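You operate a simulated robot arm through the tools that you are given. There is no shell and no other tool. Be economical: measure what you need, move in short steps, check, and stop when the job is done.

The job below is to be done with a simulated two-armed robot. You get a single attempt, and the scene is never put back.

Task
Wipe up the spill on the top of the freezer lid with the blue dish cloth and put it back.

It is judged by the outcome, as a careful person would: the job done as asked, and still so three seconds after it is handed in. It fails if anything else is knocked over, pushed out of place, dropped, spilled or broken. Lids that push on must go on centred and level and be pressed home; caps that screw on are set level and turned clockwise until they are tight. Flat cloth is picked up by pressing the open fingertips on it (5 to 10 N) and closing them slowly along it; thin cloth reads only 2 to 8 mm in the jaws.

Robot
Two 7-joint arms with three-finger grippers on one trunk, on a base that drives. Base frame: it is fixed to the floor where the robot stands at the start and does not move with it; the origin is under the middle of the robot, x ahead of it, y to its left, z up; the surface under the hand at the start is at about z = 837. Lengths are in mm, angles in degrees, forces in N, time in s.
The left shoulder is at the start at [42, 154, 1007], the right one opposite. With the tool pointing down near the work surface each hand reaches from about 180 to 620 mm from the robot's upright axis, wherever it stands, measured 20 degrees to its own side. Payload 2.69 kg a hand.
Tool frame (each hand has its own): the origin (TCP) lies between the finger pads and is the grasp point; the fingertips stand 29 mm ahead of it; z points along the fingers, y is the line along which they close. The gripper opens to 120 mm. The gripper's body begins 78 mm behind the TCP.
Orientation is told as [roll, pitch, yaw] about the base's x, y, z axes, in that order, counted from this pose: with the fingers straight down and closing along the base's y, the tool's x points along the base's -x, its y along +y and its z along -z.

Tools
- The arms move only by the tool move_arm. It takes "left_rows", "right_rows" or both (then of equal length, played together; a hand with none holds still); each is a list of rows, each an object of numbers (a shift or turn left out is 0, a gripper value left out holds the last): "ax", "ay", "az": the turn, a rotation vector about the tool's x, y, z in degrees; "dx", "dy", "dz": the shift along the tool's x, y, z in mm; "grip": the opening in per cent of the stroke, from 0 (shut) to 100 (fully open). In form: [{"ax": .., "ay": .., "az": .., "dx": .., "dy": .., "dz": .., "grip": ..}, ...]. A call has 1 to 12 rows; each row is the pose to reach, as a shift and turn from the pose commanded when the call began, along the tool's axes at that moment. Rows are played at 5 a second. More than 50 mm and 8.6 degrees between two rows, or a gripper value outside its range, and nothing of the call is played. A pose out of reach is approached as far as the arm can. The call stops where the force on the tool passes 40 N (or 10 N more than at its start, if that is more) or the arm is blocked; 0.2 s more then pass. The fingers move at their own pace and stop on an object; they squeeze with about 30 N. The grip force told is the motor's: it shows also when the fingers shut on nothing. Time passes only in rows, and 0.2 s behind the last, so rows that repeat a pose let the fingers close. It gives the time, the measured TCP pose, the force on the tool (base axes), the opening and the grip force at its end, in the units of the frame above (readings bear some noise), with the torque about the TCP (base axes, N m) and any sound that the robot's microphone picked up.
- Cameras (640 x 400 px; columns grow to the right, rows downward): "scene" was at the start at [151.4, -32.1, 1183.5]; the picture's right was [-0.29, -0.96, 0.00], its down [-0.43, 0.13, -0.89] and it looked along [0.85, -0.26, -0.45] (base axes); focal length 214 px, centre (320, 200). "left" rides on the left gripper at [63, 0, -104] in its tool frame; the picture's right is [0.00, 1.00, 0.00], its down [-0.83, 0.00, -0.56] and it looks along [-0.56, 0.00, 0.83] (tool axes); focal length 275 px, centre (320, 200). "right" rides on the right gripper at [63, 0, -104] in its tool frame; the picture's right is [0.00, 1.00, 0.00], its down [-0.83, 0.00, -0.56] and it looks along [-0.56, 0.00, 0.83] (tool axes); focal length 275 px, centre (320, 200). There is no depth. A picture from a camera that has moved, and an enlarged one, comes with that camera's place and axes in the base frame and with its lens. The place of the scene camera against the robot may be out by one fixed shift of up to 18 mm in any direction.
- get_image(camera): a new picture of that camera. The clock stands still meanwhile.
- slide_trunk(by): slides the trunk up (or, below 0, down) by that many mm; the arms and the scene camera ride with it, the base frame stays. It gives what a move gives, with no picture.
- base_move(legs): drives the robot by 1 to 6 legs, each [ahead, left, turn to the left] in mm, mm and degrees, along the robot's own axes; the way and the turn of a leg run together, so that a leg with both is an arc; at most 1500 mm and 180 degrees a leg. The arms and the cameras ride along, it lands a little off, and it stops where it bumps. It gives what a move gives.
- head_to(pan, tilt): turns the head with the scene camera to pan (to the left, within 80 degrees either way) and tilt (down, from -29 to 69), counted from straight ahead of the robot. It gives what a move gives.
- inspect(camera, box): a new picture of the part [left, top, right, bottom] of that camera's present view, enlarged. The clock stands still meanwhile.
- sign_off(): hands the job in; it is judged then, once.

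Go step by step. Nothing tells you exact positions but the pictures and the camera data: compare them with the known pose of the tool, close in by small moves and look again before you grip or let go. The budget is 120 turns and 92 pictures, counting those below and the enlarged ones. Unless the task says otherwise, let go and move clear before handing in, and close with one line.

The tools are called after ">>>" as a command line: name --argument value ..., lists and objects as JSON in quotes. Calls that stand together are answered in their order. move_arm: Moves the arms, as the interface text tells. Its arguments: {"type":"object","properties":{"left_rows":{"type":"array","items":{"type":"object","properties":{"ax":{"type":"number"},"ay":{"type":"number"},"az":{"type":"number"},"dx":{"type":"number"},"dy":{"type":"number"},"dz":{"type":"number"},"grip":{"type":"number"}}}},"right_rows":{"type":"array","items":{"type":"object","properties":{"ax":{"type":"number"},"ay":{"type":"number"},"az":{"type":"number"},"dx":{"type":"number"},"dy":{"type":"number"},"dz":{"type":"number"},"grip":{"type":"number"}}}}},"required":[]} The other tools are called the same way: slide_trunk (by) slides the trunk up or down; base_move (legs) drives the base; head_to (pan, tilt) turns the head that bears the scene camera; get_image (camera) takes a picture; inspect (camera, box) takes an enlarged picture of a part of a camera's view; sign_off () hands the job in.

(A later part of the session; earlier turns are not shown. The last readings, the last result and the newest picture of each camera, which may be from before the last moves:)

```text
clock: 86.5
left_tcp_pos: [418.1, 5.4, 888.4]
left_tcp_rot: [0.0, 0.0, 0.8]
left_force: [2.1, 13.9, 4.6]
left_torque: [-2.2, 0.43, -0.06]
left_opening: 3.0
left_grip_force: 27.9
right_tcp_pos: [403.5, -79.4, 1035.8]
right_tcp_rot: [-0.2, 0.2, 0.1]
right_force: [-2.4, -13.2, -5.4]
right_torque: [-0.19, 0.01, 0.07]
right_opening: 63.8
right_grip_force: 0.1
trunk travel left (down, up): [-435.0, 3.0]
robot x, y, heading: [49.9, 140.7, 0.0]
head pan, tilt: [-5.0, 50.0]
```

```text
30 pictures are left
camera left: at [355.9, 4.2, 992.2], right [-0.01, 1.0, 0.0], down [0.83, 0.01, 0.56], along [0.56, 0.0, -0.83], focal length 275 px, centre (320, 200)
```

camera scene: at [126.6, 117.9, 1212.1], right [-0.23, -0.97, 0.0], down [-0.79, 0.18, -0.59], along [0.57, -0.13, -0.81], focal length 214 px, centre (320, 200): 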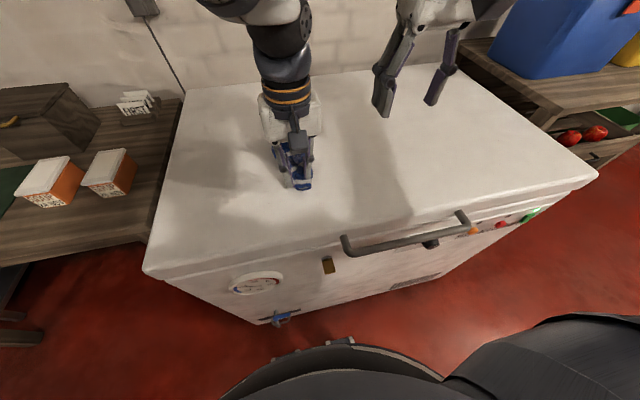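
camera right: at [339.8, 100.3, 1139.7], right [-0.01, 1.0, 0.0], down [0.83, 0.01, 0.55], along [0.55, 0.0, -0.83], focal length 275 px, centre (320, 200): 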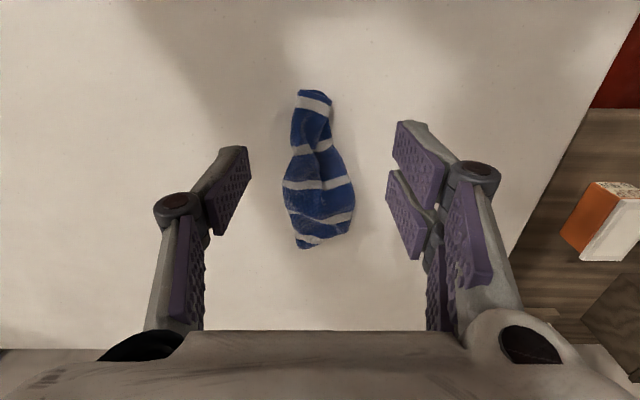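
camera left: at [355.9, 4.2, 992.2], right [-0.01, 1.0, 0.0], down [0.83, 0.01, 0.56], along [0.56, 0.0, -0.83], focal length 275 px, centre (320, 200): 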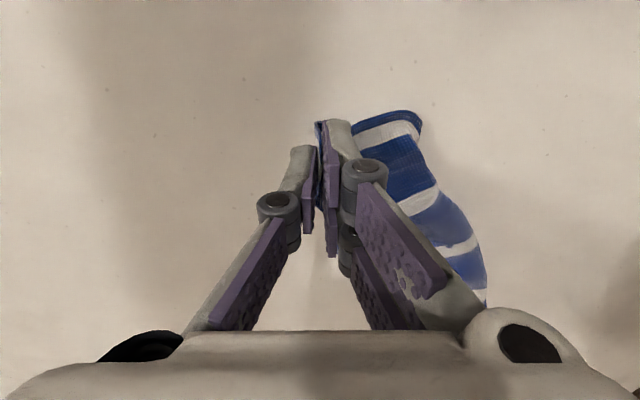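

The hands touched; I'll move the right hand well clear to the right and look at the state.

>>> move_arm --right_rows '[{"dy": -30}, {"dy": -60}, {"dy": -90}, {"dy": -120}, {"dy": -140}, {"dy": -140}]'

>>> inspect --camera "left" --box '[290, 80, 530, 320]'

>>> inspect --camera "scene" --box '[220, 80, 380, 220]'

```text
clock: 87.9
left_tcp_pos: [416.6, 2.8, 890.1]
left_tcp_rot: [-0.2, 0.0, 0.6]
left_force: [-0.6, -0.7, 1.3]
left_torque: [0.04, -0.02, 0.02]
left_opening: 1.7
left_grip_force: 29.3
right_tcp_pos: [403.1, -218.5, 1036.0]
right_tcp_rot: [0.0, 0.1, 0.2]
right_force: [0.2, 0.3, -0.6]
right_torque: [0.01, 0.01, 0.0]
right_opening: 72.0
right_grip_force: 0.0
trunk travel left (down, up): [-435.0, 3.0]
robot x, y, heading: [50.8, 138.1, 0.2]
head pan, tilt: [-5.0, 50.0]
```

```text
1.67 times, centred on (410, 200) of left
camera zoom: at [354.9, 3.8, 993.1], right [-0.01, 1.0, 0.0], down [0.83, 0.01, 0.56], along [0.56, 0.0, -0.83], focal length 459 px, centre (170, 200)
```

zoom: 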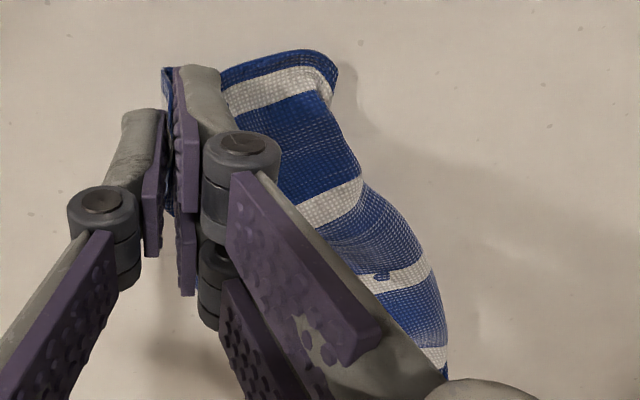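

```text
2.86 times, centred on (300, 150) of scene
camera zoom: at [132.2, 128.5, 1217.5], right [-0.08, -1.0, 0.0], down [-0.76, 0.06, -0.64], along [0.64, -0.05, -0.77], focal length 613 px, centre (377, 343)
```

zoom: 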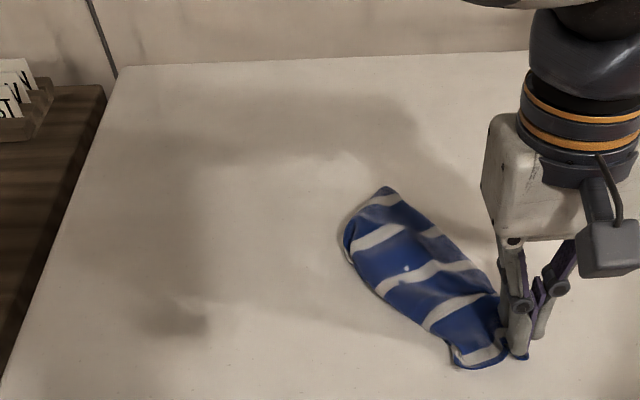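

The cloth is still folded under itself. I'll lift it by this corner so the folds fall open, then lay it diagonally from its far-left end back to the near-right corner.

>>> move_arm --left_rows '[{"dx": -3, "dy": 5, "dz": -28}, {"dx": -8, "dy": 15, "dz": -56}, {"dx": -12, "dy": 28, "dz": -84}, {"dx": -18, "dy": 42, "dz": -112}, {"dx": -24, "dy": 56, "dz": -140}, {"dx": -30, "dy": 70, "dz": -168}, {"dx": -36, "dy": 84, "dz": -196}, {"dx": -42, "dy": 98, "dz": -224}, {"dx": -48, "dy": 114, "dz": -252}, {"dx": -52, "dy": 130, "dz": -275}, {"dx": -52, "dy": 130, "dz": -275}]'

>>> head_to --pan 0 --tilt 35

>>> get_image --camera "scene"

```text
clock: 90.3
left_tcp_pos: [464.3, 132.0, 1161.2]
left_tcp_rot: [0.1, -0.1, 0.1]
left_force: [-0.6, 0.1, 2.2]
left_torque: [-0.05, -0.03, 0.03]
left_opening: 2.7
left_grip_force: 32.5
right_tcp_pos: [402.9, -218.3, 1034.9]
right_tcp_rot: [0.0, 0.0, 0.2]
right_force: [0.6, 0.5, 0.5]
right_torque: [-0.01, -0.01, -0.02]
right_opening: 72.0
right_grip_force: 0.0
trunk travel left (down, up): [-435.0, 3.0]
robot x, y, heading: [50.2, 141.6, 0.4]
head pan, tilt: [-5.0, 50.0]
```

```text
clock: 91.0
left_tcp_pos: [466.0, 132.4, 1161.5]
left_tcp_rot: [-0.2, -0.1, 0.2]
left_force: [0.1, 1.6, -2.3]
left_torque: [0.06, -0.01, 0.0]
left_opening: 3.7
left_grip_force: 34.3
right_tcp_pos: [403.5, -218.5, 1036.1]
right_tcp_rot: [0.0, 0.0, 0.1]
right_force: [-1.0, -0.2, 0.2]
right_torque: [-0.01, 0.04, 0.01]
right_opening: 72.1
right_grip_force: 0.0
trunk travel left (down, up): [-435.0, 3.0]
robot x, y, heading: [51.4, 137.7, 0.3]
head pan, tilt: [0.0, 35.0]
```

```text
27 pictures are left
camera scene: at [143.6, 135.0, 1239.1], right [0.0, -1.0, 0.0], down [-0.57, 0.0, -0.82], along [0.82, 0.0, -0.57], focal length 214 px, centre (320, 200)
```

scene: 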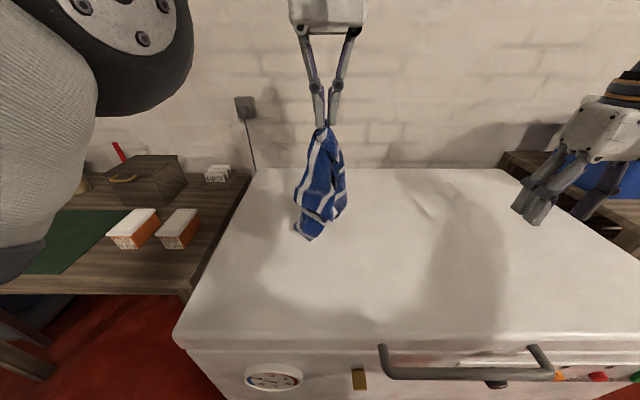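

It hangs open from the corner. Now lay it: forward-left and down, then drawn back diagonally toward the near-right.

>>> move_arm --left_rows '[{"dx": -15, "dy": 10, "dz": 30}, {"dx": -35, "dy": 20, "dz": 65}, {"dx": -60, "dy": 30, "dz": 105}, {"dx": -80, "dy": 40, "dz": 145}, {"dx": -100, "dy": 50, "dz": 185}, {"dx": -115, "dy": 55, "dz": 220}, {"dx": -95, "dy": 35, "dz": 236}, {"dx": -75, "dy": 12, "dz": 246}, {"dx": -55, "dy": -15, "dz": 254}, {"dx": -35, "dy": -45, "dz": 260}, {"dx": -15, "dy": -75, "dz": 266}, {"dx": 8, "dy": -105, "dz": 272}]'

>>> get_image --camera "scene"

```text
clock: 93.7
left_tcp_pos: [459.4, 28.6, 891.0]
left_tcp_rot: [0.0, -0.1, 0.5]
left_force: [-1.1, -1.2, 1.2]
left_torque: [-0.11, -0.08, -0.03]
left_opening: 1.9
left_grip_force: 28.9
right_tcp_pos: [405.4, -218.5, 1035.0]
right_tcp_rot: [0.0, -0.1, 0.3]
right_force: [-0.5, -0.7, 0.1]
right_torque: [0.01, 0.01, 0.0]
right_opening: 72.1
right_grip_force: 0.0
trunk travel left (down, up): [-435.0, 3.0]
robot x, y, heading: [54.2, 142.0, 0.1]
head pan, tilt: [0.0, 35.0]
```

```text
26 pictures are left
camera scene: at [143.4, 134.6, 1239.2], right [0.0, -1.0, 0.0], down [-0.57, 0.0, -0.82], along [0.82, 0.0, -0.57], focal length 214 px, centre (320, 200)
```

scene: 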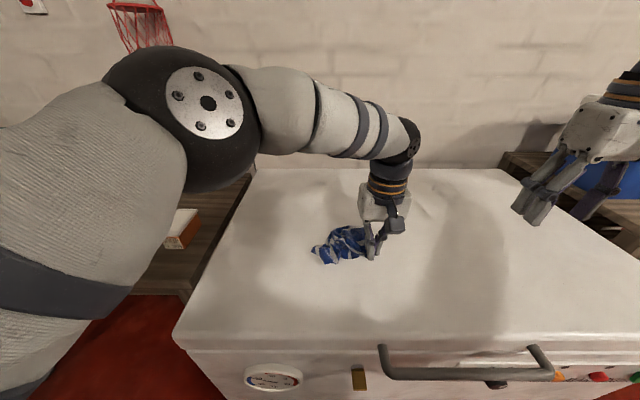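

>>> move_arm --left_rows '[{"dx": 8, "dy": -12, "dz": 4}, {"dx": 16, "dy": -26, "dz": 8}, {"dx": 24, "dy": -40, "dz": 10}, {"dx": 24, "dy": -40, "dz": 10, "grip": 10}, {"dx": 24, "dy": -40, "dz": 9, "grip": 25}, {"dx": 24, "dy": -40, "dz": -20, "grip": 40}, {"dx": 35, "dy": -20, "dz": -60}, {"dx": 45, "dy": 10, "dz": -105}, {"dx": 50, "dy": 45, "dz": -140}, {"dx": 55, "dy": 75, "dz": -170}, {"dx": 60, "dy": 75, "dz": -200}]'

>>> get_image --camera "left"

```text
refused: row 8 steps farther than a row can; nothing moved
```

```text
25 pictures are left
camera left: at [396.1, 27.9, 994.7], right [0.0, 1.0, 0.0], down [0.83, 0.0, 0.56], along [0.56, 0.0, -0.83], focal length 275 px, centre (320, 200)
```

left: 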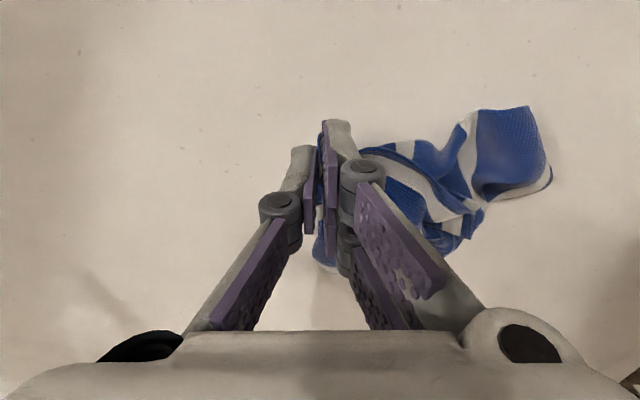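

The far end with a flat, free portion lies at about (460, 141). I'll finish the pull, release this corner and view from above.

>>> move_arm --left_rows '[{"dx": 8, "dy": -12, "dz": 4}, {"dx": 16, "dy": -26, "dz": 8}, {"dx": 24, "dy": -40, "dz": 11}, {"dx": 24, "dy": -40, "dz": 11, "grip": 10}, {"dx": 24, "dy": -40, "dz": 10, "grip": 25}, {"dx": 24, "dy": -40, "dz": -20, "grip": 40}, {"dx": 30, "dy": -30, "dz": -60}, {"dx": 35, "dy": -5, "dz": -95}, {"dx": 42, "dy": 25, "dz": -125}, {"dx": 48, "dy": 60, "dz": -150}, {"dx": 55, "dy": 80, "dz": -165}]'

>>> get_image --camera "left"

```text
clock: 96.0
left_tcp_pos: [401.9, 106.9, 1055.2]
left_tcp_rot: [-0.1, 0.1, 0.4]
left_force: [0.5, -0.6, 0.2]
left_torque: [0.02, 0.01, -0.03]
left_opening: 47.9
left_grip_force: 0.0
right_tcp_pos: [404.6, -218.4, 1035.6]
right_tcp_rot: [0.0, 0.0, 0.2]
right_force: [0.5, 0.4, 1.3]
right_torque: [0.01, -0.02, -0.02]
right_opening: 71.9
right_grip_force: 0.0
trunk travel left (down, up): [-435.0, 3.0]
robot x, y, heading: [50.4, 141.1, 0.2]
head pan, tilt: [0.0, 35.0]
```

```text
24 pictures are left
camera left: at [340.0, 107.2, 1159.9], right [0.0, 1.0, 0.0], down [0.83, 0.0, 0.56], along [0.56, 0.0, -0.83], focal length 275 px, centre (320, 200)
```

left: 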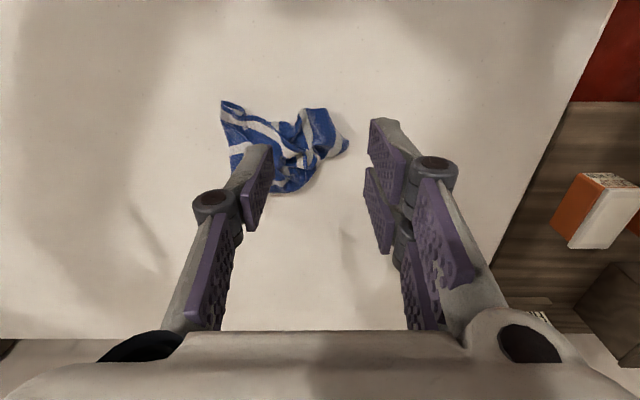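

>>> inspect --camera "left" --box '[208, 92, 368, 202]'

```text
3.64 times, centred on (288, 147) of left
camera zoom: at [340.0, 107.2, 1159.9], right [0.0, 1.0, 0.0], down [0.83, 0.0, 0.56], along [0.56, 0.0, -0.83], focal length 1001 px, centre (436, 393)
```

zoom: 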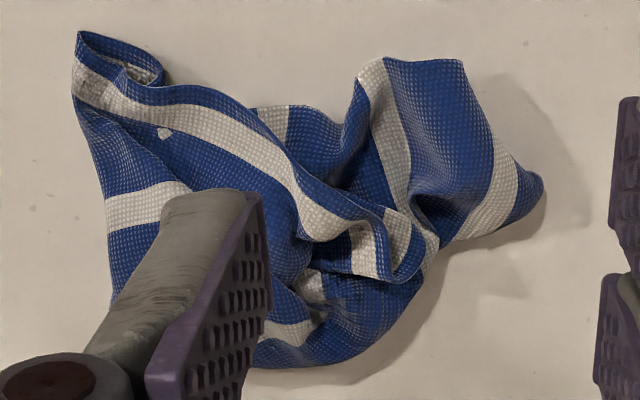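

Much more open now: the near-right corner lies at left of the view and a free tip (likely the far-left corner) sits at about (467, 134). I'll pinch that tip and pull it away to the far left.

>>> move_arm --left_rows '[{"dx": -15, "dy": 10, "dz": 40, "grip": 32}, {"dx": -35, "dy": 20, "dz": 80}, {"dx": -55, "dy": 20, "dz": 120}, {"dx": -63, "dy": 20, "dz": 150}, {"dx": -63, "dy": 20, "dz": 165}, {"dx": -63, "dy": 20, "dz": 172}, {"dx": -63, "dy": 20, "dz": 176}, {"dx": -63, "dy": 20, "dz": 176}]'

>>> get_image --camera "left"

```text
clock: 97.8
left_tcp_pos: [466.8, 127.4, 880.2]
left_tcp_rot: [0.0, -0.1, 0.4]
left_force: [0.3, -0.8, 4.4]
left_torque: [-0.12, -0.03, -0.02]
left_opening: 38.5
left_grip_force: 0.2
right_tcp_pos: [403.1, -217.8, 1036.6]
right_tcp_rot: [-0.1, -0.1, 0.2]
right_force: [-0.8, 0.2, 0.6]
right_torque: [-0.04, 0.0, 0.02]
right_opening: 72.1
right_grip_force: 0.1
trunk travel left (down, up): [-435.0, 3.0]
robot x, y, heading: [49.4, 141.1, 0.2]
head pan, tilt: [0.0, 35.0]
```

```text
22 pictures are left
camera left: at [403.5, 127.6, 983.6], right [0.0, 1.0, 0.0], down [0.83, 0.0, 0.56], along [0.56, 0.0, -0.83], focal length 275 px, centre (320, 200)
```

left: 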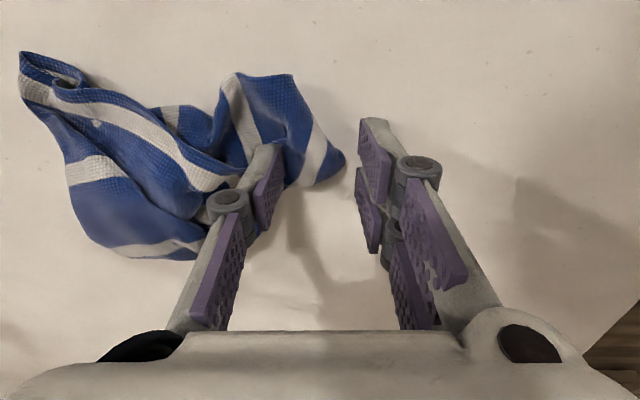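

The tip is between the fingers. Close slowly.

>>> move_arm --left_rows '[{"dx": 5, "grip": 28}, {"dx": 5, "grip": 24}, {"dx": 5, "grip": 20}, {"dx": 5, "grip": 16}, {"dx": 5, "grip": 12}, {"dx": 5, "grip": 8}, {"dx": 5, "grip": 4}, {"dx": 5, "grip": 0}, {"dx": 5, "grip": 0}]'

```text
clock: 99.8
left_tcp_pos: [460.8, 127.5, 879.4]
left_tcp_rot: [0.0, 0.0, 0.3]
left_force: [-0.6, -0.2, 3.2]
left_torque: [-0.01, -0.03, -0.02]
left_opening: 5.7
left_grip_force: 30.2
right_tcp_pos: [405.0, -217.7, 1036.8]
right_tcp_rot: [0.0, 0.0, 0.2]
right_force: [0.7, -0.3, 0.0]
right_torque: [-0.03, 0.01, 0.03]
right_opening: 72.3
right_grip_force: 0.1
trunk travel left (down, up): [-435.0, 3.0]
robot x, y, heading: [50.7, 139.6, 0.1]
head pan, tilt: [0.0, 35.0]
```

Gripped (5.7 mm). Pull low toward the far left.

>>> move_arm --left_rows '[{"dz": -15, "dx": -5, "dy": 5}, {"dz": -25, "dx": -18, "dy": 14}, {"dz": -25, "dx": -34, "dy": 24}, {"dz": -25, "dx": -50, "dy": 34}, {"dz": -25, "dx": -66, "dy": 44}, {"dz": -25, "dx": -82, "dy": 54}, {"dz": -25, "dx": -98, "dy": 64}, {"dz": -25, "dx": -114, "dy": 74}, {"dz": -22, "dx": -130, "dy": 84}, {"dz": -15, "dx": -146, "dy": 92}, {"dz": -6, "dx": -150, "dy": 94}]'

>>> get_image --camera "scene"

```text
clock: 102.2
left_tcp_pos: [597.3, 222.1, 894.1]
left_tcp_rot: [0.0, 0.0, 0.3]
left_force: [-0.8, -0.2, -0.5]
left_torque: [0.0, 0.01, 0.03]
left_opening: 5.3
left_grip_force: 29.9
left hand out of reach, approached as far as the arm can: row 10, 11
right_tcp_pos: [403.3, -219.2, 1035.8]
right_tcp_rot: [0.0, -0.1, 0.2]
right_force: [-0.8, -1.0, -0.6]
right_torque: [0.01, 0.0, -0.02]
right_opening: 71.9
right_grip_force: 0.0
trunk travel left (down, up): [-435.0, 3.0]
robot x, y, heading: [48.5, 142.4, 0.1]
head pan, tilt: [0.0, 35.0]
```

```text
21 pictures are left
camera scene: at [143.4, 134.8, 1239.2], right [0.0, -1.0, 0.0], down [-0.57, 0.0, -0.82], along [0.82, 0.0, -0.57], focal length 214 px, centre (320, 200)
```

scene: 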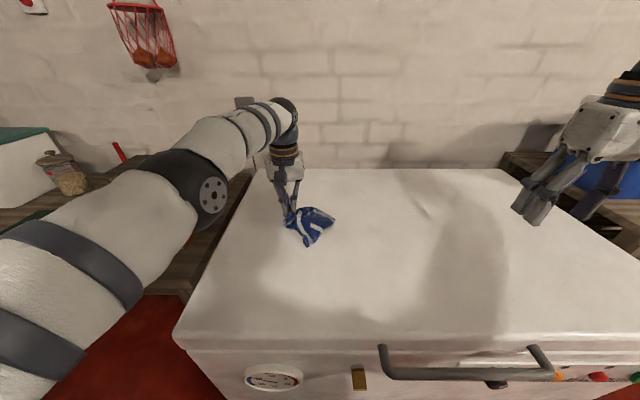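

The whole cloth followed. Let me see which free corner the right hand can take to stretch it against the left.

>>> inspect --camera "scene" --box '[264, 190, 354, 260]'

```text
5.71 times, centred on (309, 225) of scene
camera zoom: at [143.4, 134.8, 1239.2], right [0.0, -1.0, 0.0], down [-0.57, 0.0, -0.82], along [0.82, 0.0, -0.57], focal length 1226 px, centre (383, 57)
```

zoom: 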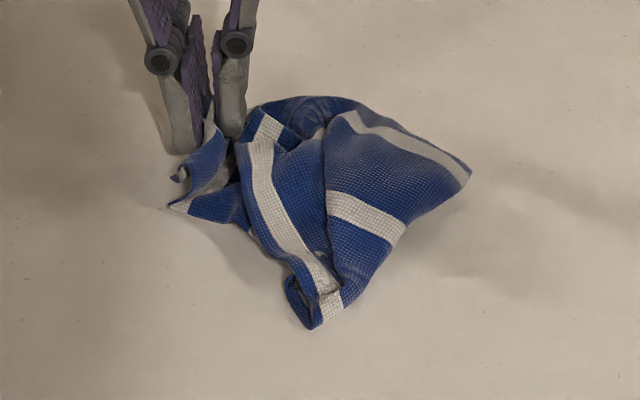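

Rather than crossing hands, I'll lift the cloth by this far corner, let it hang over the near-right of its place, and lay it in an arc so it stretches along the diagonal.

>>> move_arm --left_rows '[{"dz": -30, "dx": 5, "dy": -5}, {"dz": -60, "dx": 12, "dy": -12}, {"dz": -90, "dx": 25, "dy": -25}, {"dz": -120, "dx": 45, "dy": -45}, {"dz": -150, "dx": 65, "dy": -65}, {"dz": -180, "dx": 85, "dy": -90}, {"dz": -210, "dx": 105, "dy": -115}, {"dz": -240, "dx": 125, "dy": -140}, {"dz": -265, "dx": 142, "dy": -165}, {"dz": -285, "dx": 157, "dy": -190}, {"dz": -285, "dx": 157, "dy": -190}, {"dz": -285, "dx": 157, "dy": -190}]'

>>> get_image --camera "scene"

```text
clock: 104.8
left_tcp_pos: [419.8, 60.5, 1153.0]
left_tcp_rot: [-0.2, 0.0, 0.5]
left_force: [0.7, -0.1, -0.6]
left_torque: [-0.02, 0.0, 0.01]
left_opening: 5.2
left_grip_force: 29.4
left hand out of reach, approached as far as the arm can: row 7, 8, 9, 10, 11, 12
right_tcp_pos: [404.4, -218.5, 1035.7]
right_tcp_rot: [0.0, 0.1, 0.2]
right_force: [-0.4, 0.8, -0.2]
right_torque: [0.02, 0.01, -0.03]
right_opening: 72.1
right_grip_force: 0.0
trunk travel left (down, up): [-435.0, 3.0]
robot x, y, heading: [52.1, 138.9, 0.4]
head pan, tilt: [0.0, 35.0]
```

```text
19 pictures are left
camera scene: at [143.9, 135.0, 1239.1], right [0.0, -1.0, 0.0], down [-0.57, 0.0, -0.82], along [0.82, 0.0, -0.57], focal length 214 px, centre (320, 200)
```

scene: 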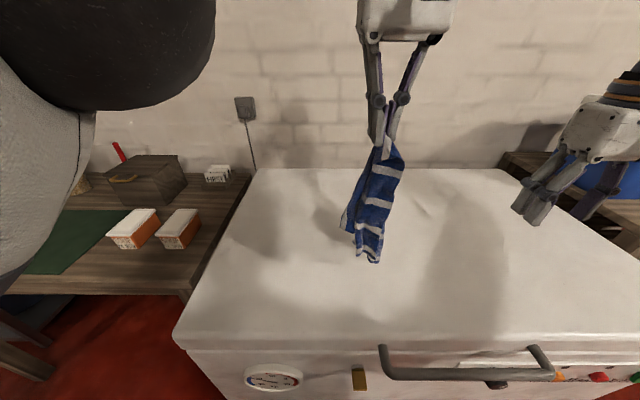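

It hangs nicely with the stripes level, bottom hem loose about 50 mm over the lid. I'll set the bottom hem down at x≈428, y≈110 and lay it forward, tilting the hand for reach.

>>> move_arm --left_rows '[{"dy": 20}, {"dx": -4, "dy": 40, "dz": 15}, {"dx": -8, "dy": 50, "dz": 35}, {"dx": -8, "dy": 50, "dz": 52}, {"dx": -40, "dy": 50, "dz": 56, "ay": -4}, {"dx": -80, "dy": 50, "dz": 65, "ay": -9}, {"dx": -120, "dy": 50, "dz": 83, "ay": -14}, {"dx": -155, "dy": 50, "dz": 110, "ay": -19}, {"dx": -183, "dy": 50, "dz": 143, "ay": -23}, {"dx": -208, "dy": 50, "dz": 183, "ay": -26}, {"dx": -225, "dy": 50, "dz": 223, "ay": -28}, {"dx": -232, "dy": 50, "dz": 254, "ay": -28}]'

>>> get_image --camera "scene"

```text
clock: 107.5
left_tcp_pos: [652.2, 109.1, 896.8]
left_tcp_rot: [-0.1, -27.9, 0.1]
left_force: [-0.3, 0.7, -0.9]
left_torque: [0.01, -0.01, -0.03]
left_opening: 5.2
left_grip_force: 29.5
right_tcp_pos: [403.9, -217.5, 1035.7]
right_tcp_rot: [0.0, 0.1, 0.2]
right_force: [-0.6, 0.0, -0.3]
right_torque: [0.04, -0.01, 0.05]
right_opening: 71.8
right_grip_force: 0.1
trunk travel left (down, up): [-435.0, 3.0]
robot x, y, heading: [48.4, 137.5, -0.1]
head pan, tilt: [0.0, 35.0]
```

```text
18 pictures are left
camera scene: at [144.0, 134.9, 1239.1], right [0.0, -1.0, 0.0], down [-0.57, 0.0, -0.82], along [0.82, 0.0, -0.57], focal length 214 px, centre (320, 200)
```

scene: 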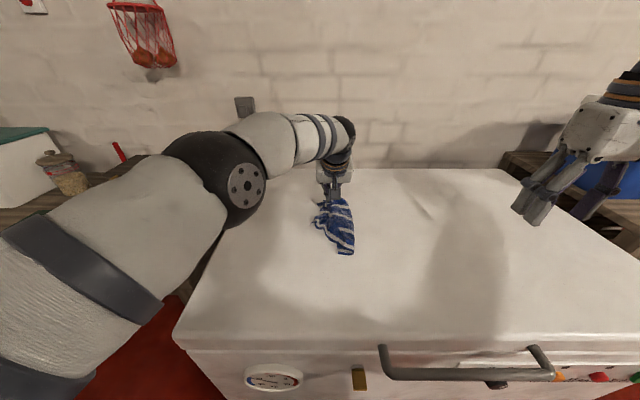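

>>> inspect --camera "scene" --box '[290, 185, 380, 265]'

```text
5.00 times, centred on (335, 225) of scene
camera zoom: at [144.0, 134.9, 1239.1], right [0.0, -1.0, 0.0], down [-0.57, 0.0, -0.82], along [0.82, 0.0, -0.57], focal length 1072 px, centre (245, 75)
```

zoom: 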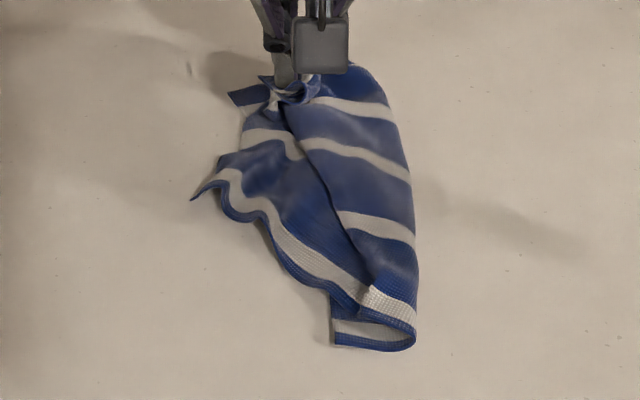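

Excellent — the cloth is now mostly open: only a flap on the right is folded over, with its corner at about (508, 75). I'll set the far end down, release with the left hand and withdraw it.

>>> move_arm --left_rows '[{"dz": 9, "dx": 5}, {"dz": 17, "dx": 9}, {"dz": 17, "dx": 9, "grip": 10}, {"dz": 17, "dx": 9, "grip": 25}, {"dz": 12, "dx": 5, "grip": 40}, {"dz": -20, "dx": 0}, {"dz": -60, "dx": -10}, {"dz": -100, "dx": -30, "dy": 10}, {"dz": -135, "dx": -45, "dy": 35}, {"dz": -165, "dx": -50, "dy": 70}, {"dz": -190, "dx": -50, "dy": 110}, {"dz": -200, "dx": -50, "dy": 150}]'

>>> move_arm --right_rows '[{"dx": -15, "dy": 30, "dz": 5, "grip": 25}, {"dx": -30, "dy": 65, "dz": 10}, {"dx": -45, "dy": 100, "dz": 20}, {"dx": -60, "dy": 140, "dz": 30}, {"dx": -75, "dy": 180, "dz": 40}, {"dx": -85, "dy": 220, "dz": 55}, {"dx": -92, "dy": 255, "dz": 75}, {"dx": -92, "dy": 280, "dz": 100}, {"dx": -92, "dy": 280, "dz": 115}, {"dx": -92, "dy": 280, "dz": 115}]'

>>> get_image --camera "right"

```text
clock: 110.0
left_tcp_pos: [600.5, 260.1, 1097.2]
left_tcp_rot: [0.1, -28.1, 0.2]
left_force: [0.4, -0.4, 0.2]
left_torque: [-0.03, 0.02, 0.01]
left_opening: 48.3
left_grip_force: 0.0
right_tcp_pos: [402.6, -217.8, 1035.3]
right_tcp_rot: [0.0, 0.0, 0.2]
right_force: [-0.6, -0.2, 0.3]
right_torque: [0.0, -0.01, 0.01]
right_opening: 71.9
right_grip_force: 0.1
trunk travel left (down, up): [-435.0, 3.0]
robot x, y, heading: [50.7, 138.4, -0.1]
head pan, tilt: [0.0, 35.0]
```

```text
clock: 112.2
left_tcp_pos: [600.5, 260.5, 1096.4]
left_tcp_rot: [0.1, -28.0, 0.3]
left_force: [-0.5, -0.1, -0.4]
left_torque: [0.01, 0.0, 0.01]
left_opening: 48.0
left_grip_force: 0.0
right_tcp_pos: [495.2, 61.5, 919.6]
right_tcp_rot: [0.0, 0.0, 0.2]
right_force: [-0.3, -0.3, -0.3]
right_torque: [0.0, 0.01, 0.01]
right_opening: 30.1
right_grip_force: 0.1
trunk travel left (down, up): [-435.0, 3.0]
robot x, y, heading: [49.6, 139.2, 0.1]
head pan, tilt: [0.0, 35.0]
```

```text
16 pictures are left
camera right: at [431.8, 60.7, 1024.9], right [-0.01, 1.0, 0.0], down [0.83, 0.01, 0.56], along [0.56, 0.0, -0.83], focal length 275 px, centre (320, 200)
```

right: 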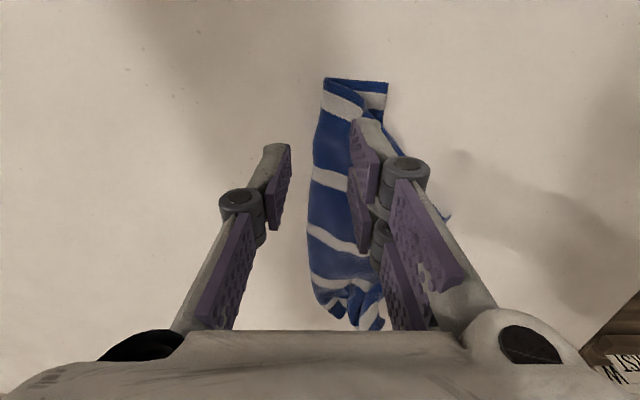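

The flap's corner A is at about (487, 88). I'll centre over the flap, press lightly and pinch it.

>>> move_arm --right_rows '[{"dx": 3, "dy": 10, "dz": 5, "grip": 22}, {"dx": 5, "dy": 19, "dz": 15}, {"dx": 5, "dy": 19, "dz": 27}, {"dx": 5, "dy": 19, "dz": 34}, {"dx": 5, "dy": 19, "dz": 37.5}, {"dx": 5, "dy": 19, "dz": 37.5}]'

>>> inspect --camera "right" --box '[240, 60, 400, 200]'

```text
clock: 113.7
left_tcp_pos: [599.2, 258.7, 1097.6]
left_tcp_rot: [-0.1, -28.0, 0.3]
left_force: [-0.1, 0.5, -0.6]
left_torque: [-0.01, 0.04, 0.0]
left_opening: 48.2
left_grip_force: 0.0
right_tcp_pos: [490.4, 81.2, 882.7]
right_tcp_rot: [0.0, 0.0, 0.2]
right_force: [0.6, 0.4, 0.1]
right_torque: [0.0, -0.04, 0.02]
right_opening: 26.4
right_grip_force: 0.1
trunk travel left (down, up): [-435.0, 3.0]
robot x, y, heading: [52.8, 141.7, 0.2]
head pan, tilt: [0.0, 35.0]
```

```text
2.86 times, centred on (320, 130) of right
camera zoom: at [427.2, 80.2, 987.9], right [-0.01, 1.0, 0.0], down [0.83, 0.01, 0.56], along [0.56, 0.0, -0.83], focal length 786 px, centre (320, 400)
```

zoom: 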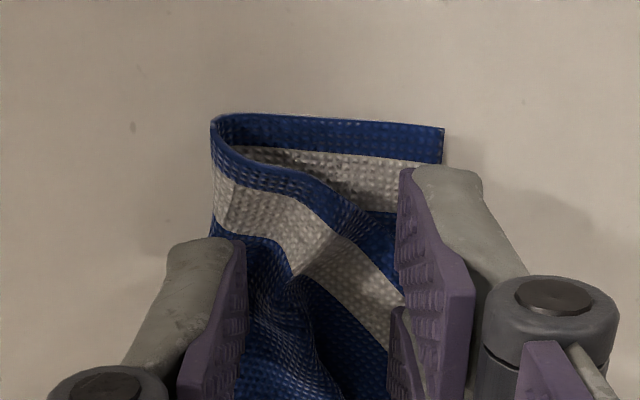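

>>> move_arm --right_rows '[{"dz": 2}, {"dz": 3.5}, {"dz": 3.5, "grip": 18}, {"dz": 3.5, "grip": 15}, {"dz": 3.5, "grip": 12}, {"dz": 3.5, "grip": 9}, {"dz": 3.5, "grip": 6}, {"dz": 3.5, "grip": 3}, {"dz": 3.5, "grip": 0}, {"dz": 3.5, "grip": 0}]'

>>> inspect --camera "right" --box '[240, 60, 400, 200]'

```text
clock: 115.8
left_tcp_pos: [601.0, 259.4, 1097.6]
left_tcp_rot: [0.0, -27.9, 0.3]
left_force: [0.0, -0.1, -0.4]
left_torque: [0.0, -0.03, 0.02]
left_opening: 47.9
left_grip_force: 0.0
right_tcp_pos: [490.2, 81.5, 878.4]
right_tcp_rot: [0.1, 0.0, 0.3]
right_force: [-0.4, 0.0, 1.5]
right_torque: [-0.09, -0.01, 0.01]
right_opening: 2.3
right_grip_force: 31.3
trunk travel left (down, up): [-435.0, 3.0]
robot x, y, heading: [50.3, 140.9, 0.3]
head pan, tilt: [0.0, 35.0]
```

```text
2.86 times, centred on (320, 130) of right
camera zoom: at [427.2, 80.1, 984.8], right [-0.01, 1.0, 0.0], down [0.83, 0.01, 0.56], along [0.56, 0.0, -0.83], focal length 786 px, centre (320, 400)
```

zoom: 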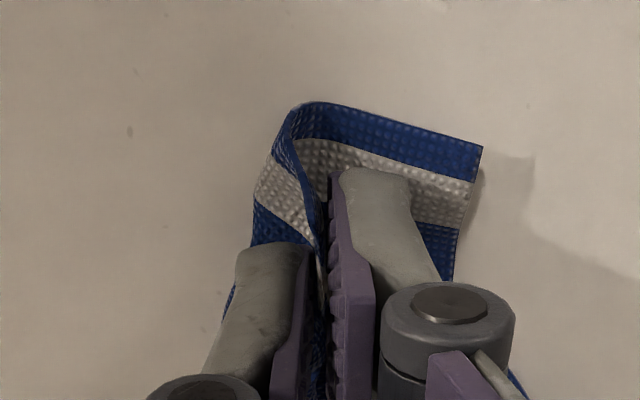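

The pinch holds the upper layer, and I can see the real near corner is on the layer folded underneath. I'll lift so that under-flap falls free, shift right, and lay it down again so the flap lands to the right.

>>> move_arm --right_rows '[{"dz": -20, "dy": 0}, {"dz": -45, "dy": -8, "dx": 5}, {"dz": -70, "dy": -20, "dx": 10}, {"dz": -88, "dy": -40, "dx": 18}, {"dz": -92, "dy": -62, "dx": 25}, {"dz": -92, "dy": -75, "dx": 30}, {"dz": -86, "dy": -75, "dx": 32}, {"dz": -72, "dy": -66, "dx": 34}, {"dz": -55, "dy": -53, "dx": 35}, {"dz": -36, "dy": -40, "dx": 36}, {"dz": -16, "dy": -30, "dx": 36}, {"dz": -3, "dy": -24, "dx": 36}]'

>>> inspect --camera "scene" --box '[280, 185, 400, 285]'

```text
clock: 118.5
left_tcp_pos: [600.2, 259.5, 1096.8]
left_tcp_rot: [0.0, -28.0, 0.4]
left_force: [-0.1, 0.9, 0.1]
left_torque: [0.01, -0.04, -0.02]
left_opening: 48.1
left_grip_force: 0.0
right_tcp_pos: [454.4, 57.6, 882.4]
right_tcp_rot: [0.0, 0.0, 0.1]
right_force: [0.1, -0.1, 0.2]
right_torque: [0.04, -0.03, 0.07]
right_opening: 2.7
right_grip_force: 31.4
trunk travel left (down, up): [-435.0, 3.0]
robot x, y, heading: [51.8, 140.9, 0.3]
head pan, tilt: [0.0, 35.0]
```

```text
4.00 times, centred on (340, 235) of scene
camera zoom: at [143.5, 135.0, 1239.2], right [0.0, -1.0, 0.0], down [-0.57, 0.0, -0.82], along [0.82, 0.0, -0.57], focal length 858 px, centre (240, 60)
```

zoom: 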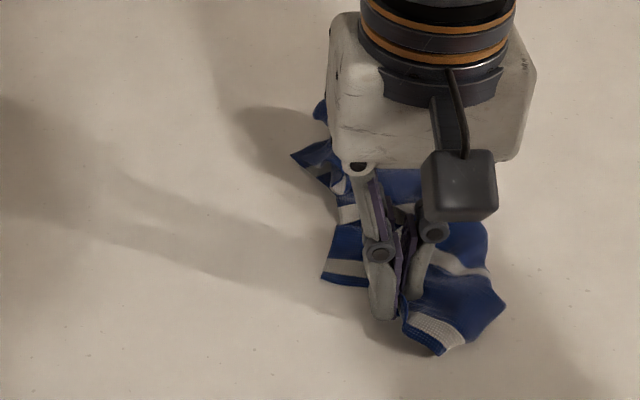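

The flap now lies to the right. Release gently and rise to see.

>>> move_arm --right_rows '[{"dz": 4}, {"dz": 4, "grip": 8}, {"dz": 4, "grip": 18}, {"dz": 3, "grip": 30}, {"dz": -20, "grip": 30}, {"dz": -60, "dx": 10}, {"dz": -100, "dx": 25}, {"dz": -140, "dx": 40}, {"dz": -160, "dx": 50, "grip": 70}, {"dz": -160, "dx": 50}]'

>>> get_image --camera "right"

```text
clock: 120.7
left_tcp_pos: [600.0, 260.0, 1097.6]
left_tcp_rot: [0.1, -28.0, 0.3]
left_force: [-0.1, -0.2, 0.0]
left_torque: [0.02, -0.05, 0.02]
left_opening: 48.2
left_grip_force: 0.0
right_tcp_pos: [403.0, 59.8, 1043.4]
right_tcp_rot: [0.0, 0.1, 0.3]
right_force: [0.2, 0.4, 0.0]
right_torque: [0.0, 0.02, -0.02]
right_opening: 83.8
right_grip_force: 0.2
trunk travel left (down, up): [-435.0, 3.0]
robot x, y, heading: [52.8, 140.3, -0.3]
head pan, tilt: [0.0, 35.0]
```

```text
12 pictures are left
camera right: at [340.3, 57.2, 1148.4], right [-0.01, 1.0, 0.0], down [0.83, 0.01, 0.56], along [0.56, 0.0, -0.83], focal length 275 px, centre (320, 200)
```

right: 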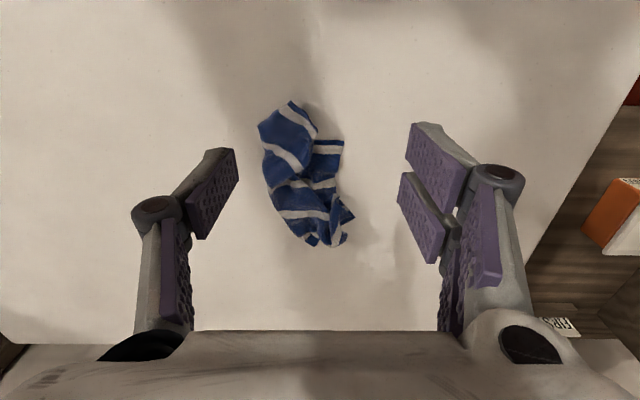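

>>> inspect --camera "right" --box '[240, 90, 370, 255]'

```text
2.42 times, centred on (305, 172) of right
camera zoom: at [340.3, 57.2, 1148.4], right [-0.01, 1.0, 0.0], down [0.83, 0.01, 0.56], along [0.56, 0.0, -0.83], focal length 667 px, centre (356, 267)
```

zoom: 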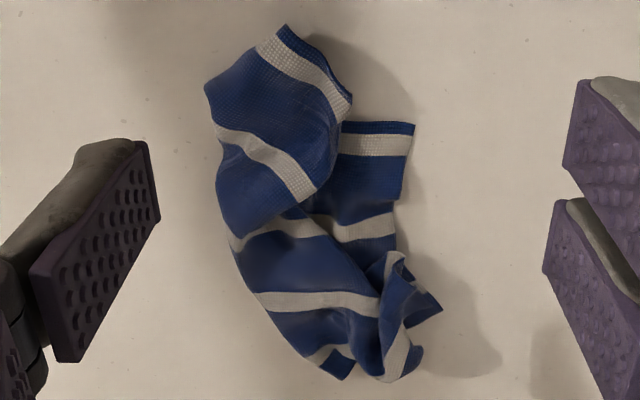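

The flat free corner on the left side is at about (478, 72). The right hand moves away and the left comes level above it to pull it left.

>>> move_arm --right_rows '[{"dy": -30}, {"dy": -60}, {"dy": -90}, {"dy": -120}, {"dy": -150}, {"dy": -180}, {"dy": -210}, {"dy": -240}, {"dy": -260}, {"dy": -260}]' --left_rows '[{"ay": 3}, {"ay": 6, "dx": 22, "dy": -20, "dz": 12}, {"ay": 9, "dx": 45, "dy": -42, "dz": 25}, {"ay": 12, "dx": 68, "dy": -64, "dz": 37}, {"ay": 16, "dx": 90, "dy": -85, "dz": 49}, {"ay": 20, "dx": 112, "dy": -106, "dz": 61}, {"ay": 24, "dx": 135, "dy": -127, "dz": 73}, {"ay": 28, "dx": 158, "dy": -148, "dz": 86, "grip": 20}, {"ay": 28, "dx": 180, "dy": -168, "dz": 98}, {"ay": 28, "dx": 200, "dy": -187, "dz": 109}]'

>>> get_image --camera "left"

```text
clock: 122.8
left_tcp_pos: [479.0, 75.4, 908.4]
left_tcp_rot: [-0.2, 0.2, 0.9]
left_force: [-0.3, 0.3, -0.1]
left_torque: [0.01, -0.03, -0.02]
left_opening: 24.0
left_grip_force: 0.1
right_tcp_pos: [405.8, -202.9, 1042.8]
right_tcp_rot: [0.0, -0.1, 0.2]
right_force: [-0.1, -0.6, 1.2]
right_torque: [0.0, 0.02, -0.01]
right_opening: 84.0
right_grip_force: 0.0
trunk travel left (down, up): [-435.0, 3.0]
robot x, y, heading: [51.5, 141.5, 0.2]
head pan, tilt: [0.0, 35.0]
```

```text
10 pictures are left
camera left: at [416.4, 76.0, 1012.5], right [-0.01, 1.0, -0.01], down [0.83, 0.01, 0.55], along [0.55, 0.0, -0.83], focal length 275 px, centre (320, 200)
```

left: 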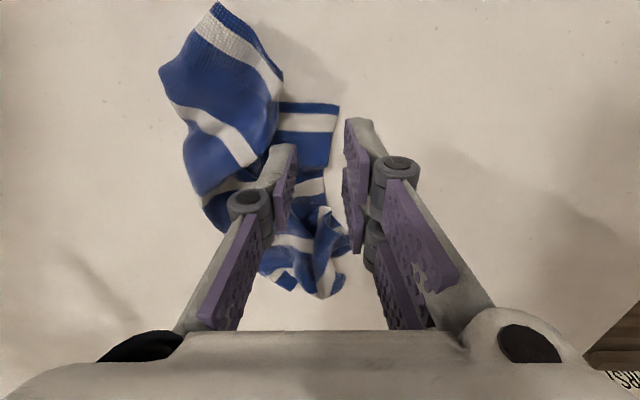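

>>> move_arm --left_rows '[{"dy": -5, "dz": 10}, {"dy": -5, "dz": 20}, {"dy": -5, "dz": 27}, {"dy": -5, "dz": 31}, {"dy": -5, "dz": 31, "grip": 17}, {"dy": -5, "dz": 31, "grip": 14}, {"dy": -5, "dz": 31, "grip": 11}, {"dy": -5, "dz": 31, "grip": 8}, {"dy": -5, "dz": 31, "grip": 5}, {"dy": -5, "dz": 31, "grip": 2}, {"dy": -5, "dz": 31, "grip": 0}, {"dy": -5, "dz": 31, "grip": 0}]'

```text
clock: 125.5
left_tcp_pos: [478.3, 70.0, 877.5]
left_tcp_rot: [-0.3, -0.1, 0.7]
left_force: [0.9, 0.0, -0.7]
left_torque: [-0.02, -0.03, 0.02]
left_opening: 0.2
left_grip_force: 28.2
right_tcp_pos: [404.7, -203.7, 1042.3]
right_tcp_rot: [0.0, -0.1, 0.2]
right_force: [-0.5, 0.3, 0.1]
right_torque: [-0.01, 0.02, 0.0]
right_opening: 84.1
right_grip_force: 0.1
trunk travel left (down, up): [-435.0, 3.0]
robot x, y, heading: [47.3, 140.7, 0.2]
head pan, tilt: [0.0, 35.0]
```

No pinch (no pressure). Reopen, press harder in small steps, and see the force.

>>> move_arm --left_rows '[{"dz": -6}, {"dz": -6, "grip": 20}, {"dz": -6, "dy": 2}, {"dz": 0, "dy": 2}, {"dz": 1.5, "dy": 2}, {"dz": 2.2, "dy": 2}, {"dz": 2.2, "dy": 2}]'

```text
clock: 127.0
left_tcp_pos: [478.7, 71.5, 877.4]
left_tcp_rot: [-0.4, -0.2, 0.9]
left_force: [0.8, -2.6, 12.1]
left_torque: [-0.33, 0.04, 0.0]
left_opening: 24.9
left_grip_force: 1.0
right_tcp_pos: [404.5, -202.1, 1044.5]
right_tcp_rot: [0.0, -0.1, 0.1]
right_force: [-0.3, 0.4, 0.4]
right_torque: [0.0, 0.03, -0.01]
right_opening: 84.2
right_grip_force: 0.1
trunk travel left (down, up): [-435.0, 3.0]
robot x, y, heading: [51.1, 141.9, 0.4]
head pan, tilt: [0.0, 35.0]
```

>>> move_arm --left_rows '[{"grip": 17, "dz": 0}, {"grip": 15, "dz": 0.4}, {"grip": 13, "dz": 0.8}, {"grip": 11, "dz": 1.2}, {"grip": 9, "dz": 1.6}, {"grip": 7, "dz": 2.0}, {"grip": 5, "dz": 2.3}, {"grip": 3, "dz": 2.5}, {"grip": 1, "dz": 2.6}, {"grip": 0, "dz": 2.6}, {"grip": 0, "dz": 2.6}]'

```text
clock: 129.4
left_tcp_pos: [477.6, 70.5, 874.1]
left_tcp_rot: [-0.4, -0.1, 0.7]
left_force: [0.2, -4.8, 37.0]
left_torque: [0.03, 0.14, 0.0]
left_opening: 1.7
left_grip_force: 28.9
right_tcp_pos: [402.2, -203.7, 1042.9]
right_tcp_rot: [0.1, -0.2, 0.2]
right_force: [0.0, -0.5, 0.6]
right_torque: [-0.01, 0.02, -0.04]
right_opening: 83.8
right_grip_force: 0.0
trunk travel left (down, up): [-435.0, 3.0]
robot x, y, heading: [49.9, 141.4, 0.1]
head pan, tilt: [0.0, 35.0]
```

Gripped (1.7 mm). Lift slightly and pull left.

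>>> move_arm --left_rows '[{"dz": -6}, {"dz": -12, "dy": 8}, {"dz": -12, "dy": 20}, {"dz": -12, "dy": 34}, {"dz": -12, "dy": 48}, {"dz": -12, "dy": 62}, {"dz": -12, "dy": 76}, {"dz": -12, "dy": 90}, {"dz": -12, "dy": 104}, {"dz": -12, "dy": 118}, {"dz": -8, "dy": 130}]'

>>> inspect --camera "scene" --box '[240, 180, 400, 290]'

```text
clock: 131.8
left_tcp_pos: [475.2, 199.5, 880.2]
left_tcp_rot: [0.1, 0.0, 0.3]
left_force: [0.5, -0.9, 0.6]
left_torque: [-0.11, -0.04, 0.02]
left_opening: 2.2
left_grip_force: 31.1
right_tcp_pos: [405.6, -204.2, 1043.3]
right_tcp_rot: [0.0, 0.1, 0.2]
right_force: [-0.1, 0.2, 0.0]
right_torque: [0.03, -0.02, 0.0]
right_opening: 83.9
right_grip_force: 0.0
trunk travel left (down, up): [-435.0, 3.0]
robot x, y, heading: [50.7, 135.4, 0.0]
head pan, tilt: [0.0, 35.0]
```

```text
3.64 times, centred on (320, 235) of scene
camera zoom: at [143.6, 135.1, 1239.2], right [0.0, -1.0, 0.0], down [-0.57, 0.0, -0.82], along [0.82, 0.0, -0.57], focal length 780 px, centre (320, 73)
```

zoom: 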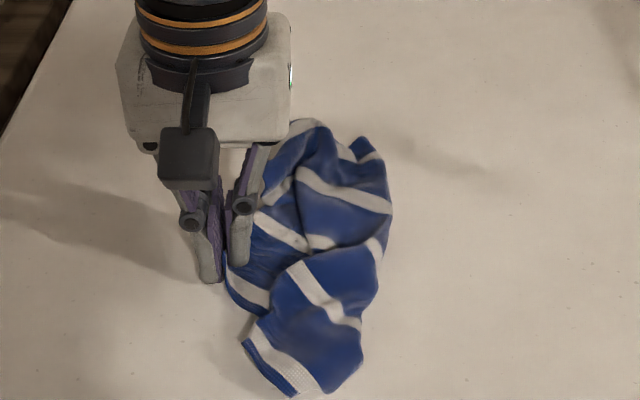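

The cloth is broader now (y≈85–205). Keeping the left grip as an anchor, the right hand will take the far-right free corner near (598, 106) and stretch it away.

>>> move_arm --right_rows '[{"dx": -20, "dy": 30, "grip": 26}, {"dx": -40, "dy": 60}, {"dx": -60, "dy": 90, "dz": 5}, {"dx": -85, "dy": 120, "dz": 12}, {"dx": -110, "dy": 150, "dz": 25}, {"dx": -135, "dy": 180, "dz": 40}, {"dx": -155, "dy": 210, "dz": 58}, {"dx": -172, "dy": 240, "dz": 78}, {"dx": -185, "dy": 270, "dz": 98}, {"dx": -192, "dy": 298, "dz": 118}, {"dx": -192, "dy": 304, "dz": 128}, {"dx": -192, "dy": 304, "dz": 128}]'

>>> get_image --camera "right"

```text
clock: 134.4
left_tcp_pos: [474.7, 199.8, 878.0]
left_tcp_rot: [0.0, 0.0, 0.4]
left_force: [0.8, 0.0, 0.7]
left_torque: [-0.1, -0.02, -0.03]
left_opening: 1.9
left_grip_force: 31.2
right_tcp_pos: [584.7, 96.8, 912.7]
right_tcp_rot: [0.0, 0.0, 0.2]
right_force: [-1.1, 0.4, 0.1]
right_torque: [0.01, 0.0, 0.03]
right_opening: 31.3
right_grip_force: 0.0
right hand out of reach, approached as far as the arm can: row 10, 11, 12
trunk travel left (down, up): [-435.0, 3.0]
robot x, y, heading: [49.2, 138.7, 0.2]
head pan, tilt: [0.0, 35.0]
```

```text
8 pictures are left
camera right: at [521.4, 96.6, 1017.8], right [-0.01, 1.0, 0.0], down [0.83, 0.01, 0.56], along [0.56, 0.0, -0.83], focal length 275 px, centre (320, 200)
```

right: 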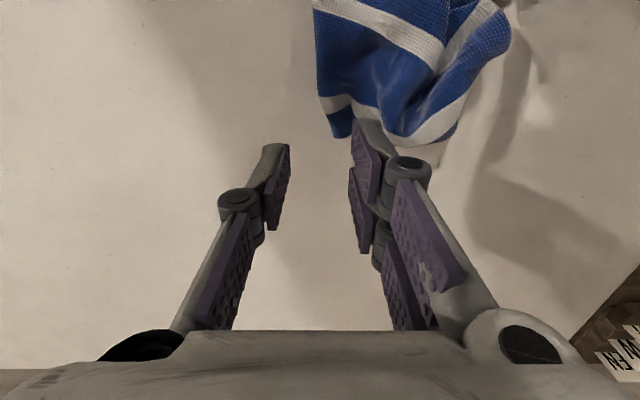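

The corner tip is at about (584, 109). Centre on it slightly inside, press, and close slowly while keeping pressure.

>>> move_arm --right_rows '[{"dx": 15, "dy": 10}, {"dx": 17, "dy": 10, "dz": 10}, {"dx": 17, "dy": 10, "dz": 20}, {"dx": 17, "dy": 10, "dz": 28}, {"dx": 17, "dy": 10, "dz": 33}, {"dx": 17, "dy": 10, "dz": 36}, {"dx": 17, "dy": 10, "dz": 36}]'

```text
clock: 136.1
left_tcp_pos: [474.2, 198.5, 880.7]
left_tcp_rot: [0.0, -0.2, 0.3]
left_force: [-0.2, 0.5, -1.2]
left_torque: [-0.01, 0.01, 0.0]
left_opening: 2.7
left_grip_force: 29.0
right_tcp_pos: [568.1, 107.5, 880.8]
right_tcp_rot: [0.2, -0.1, 0.2]
right_force: [1.8, 0.4, 13.2]
right_torque: [0.31, -0.06, -0.02]
right_opening: 31.8
right_grip_force: 0.9
trunk travel left (down, up): [-435.0, 3.0]
robot x, y, heading: [48.9, 141.6, 0.3]
head pan, tilt: [0.0, 35.0]
```

>>> move_arm --right_rows '[{"grip": 23}, {"grip": 20, "dz": 0.3}, {"grip": 17, "dz": 0.6}, {"grip": 14, "dz": 1}, {"grip": 11, "dz": 1.4}, {"grip": 8, "dz": 1.8}, {"grip": 5, "dz": 2.1}, {"grip": 2, "dz": 2.3}, {"grip": 0, "dz": 2.3}, {"grip": 0, "dz": 2.3}]'

```text
clock: 138.2
left_tcp_pos: [474.8, 199.4, 880.9]
left_tcp_rot: [0.0, -0.1, 0.2]
left_force: [0.3, 0.1, -0.2]
left_torque: [0.0, -0.01, 0.03]
left_opening: 1.9
left_grip_force: 28.9
right_tcp_pos: [566.3, 107.1, 876.3]
right_tcp_rot: [0.0, -0.4, 0.1]
right_force: [-0.5, -3.8, 34.8]
right_torque: [-0.05, 0.07, 0.02]
right_opening: 2.7
right_grip_force: 30.1
trunk travel left (down, up): [-435.0, 3.0]
robot x, y, heading: [51.1, 137.9, 0.3]
head pan, tilt: [0.0, 35.0]
```

Both corners held. Lift slightly and stretch gradually, watching the force.

>>> move_arm --right_rows '[{"dz": -6}, {"dz": -12, "dx": -3, "dy": -6}, {"dz": -14, "dx": -8, "dy": -14}, {"dz": -14, "dx": -13, "dy": -24}, {"dz": -14, "dx": -18, "dy": -34, "ay": -2}, {"dz": -14, "dx": -24, "dy": -44, "ay": -4}, {"dz": -14, "dx": -29, "dy": -54, "ay": -6}, {"dz": -14, "dx": -34, "dy": -62, "ay": -8}, {"dz": -14, "dx": -34, "dy": -62, "ay": -8}]'

>>> inspect --camera "scene" --box '[240, 180, 400, 290]'

```text
clock: 140.2
left_tcp_pos: [474.2, 200.5, 879.6]
left_tcp_rot: [0.0, 0.0, 0.3]
left_force: [-0.2, -0.6, -0.7]
left_torque: [-0.06, 0.03, 0.02]
left_opening: 1.8
left_grip_force: 28.4
right_tcp_pos: [602.6, 46.0, 889.4]
right_tcp_rot: [0.0, -8.1, 0.2]
right_force: [1.0, 0.0, 0.1]
right_torque: [0.02, 0.03, -0.01]
right_opening: 2.4
right_grip_force: 28.8
trunk travel left (down, up): [-435.0, 3.0]
robot x, y, heading: [51.2, 143.7, 0.3]
head pan, tilt: [0.0, 35.0]
```

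```text
3.64 times, centred on (320, 235) of scene
camera zoom: at [143.6, 135.0, 1239.2], right [0.0, -1.0, 0.0], down [-0.57, 0.0, -0.82], along [0.82, 0.0, -0.57], focal length 780 px, centre (320, 73)
```

zoom: 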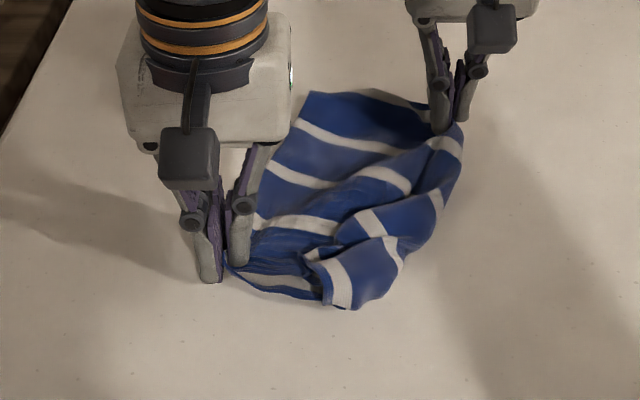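

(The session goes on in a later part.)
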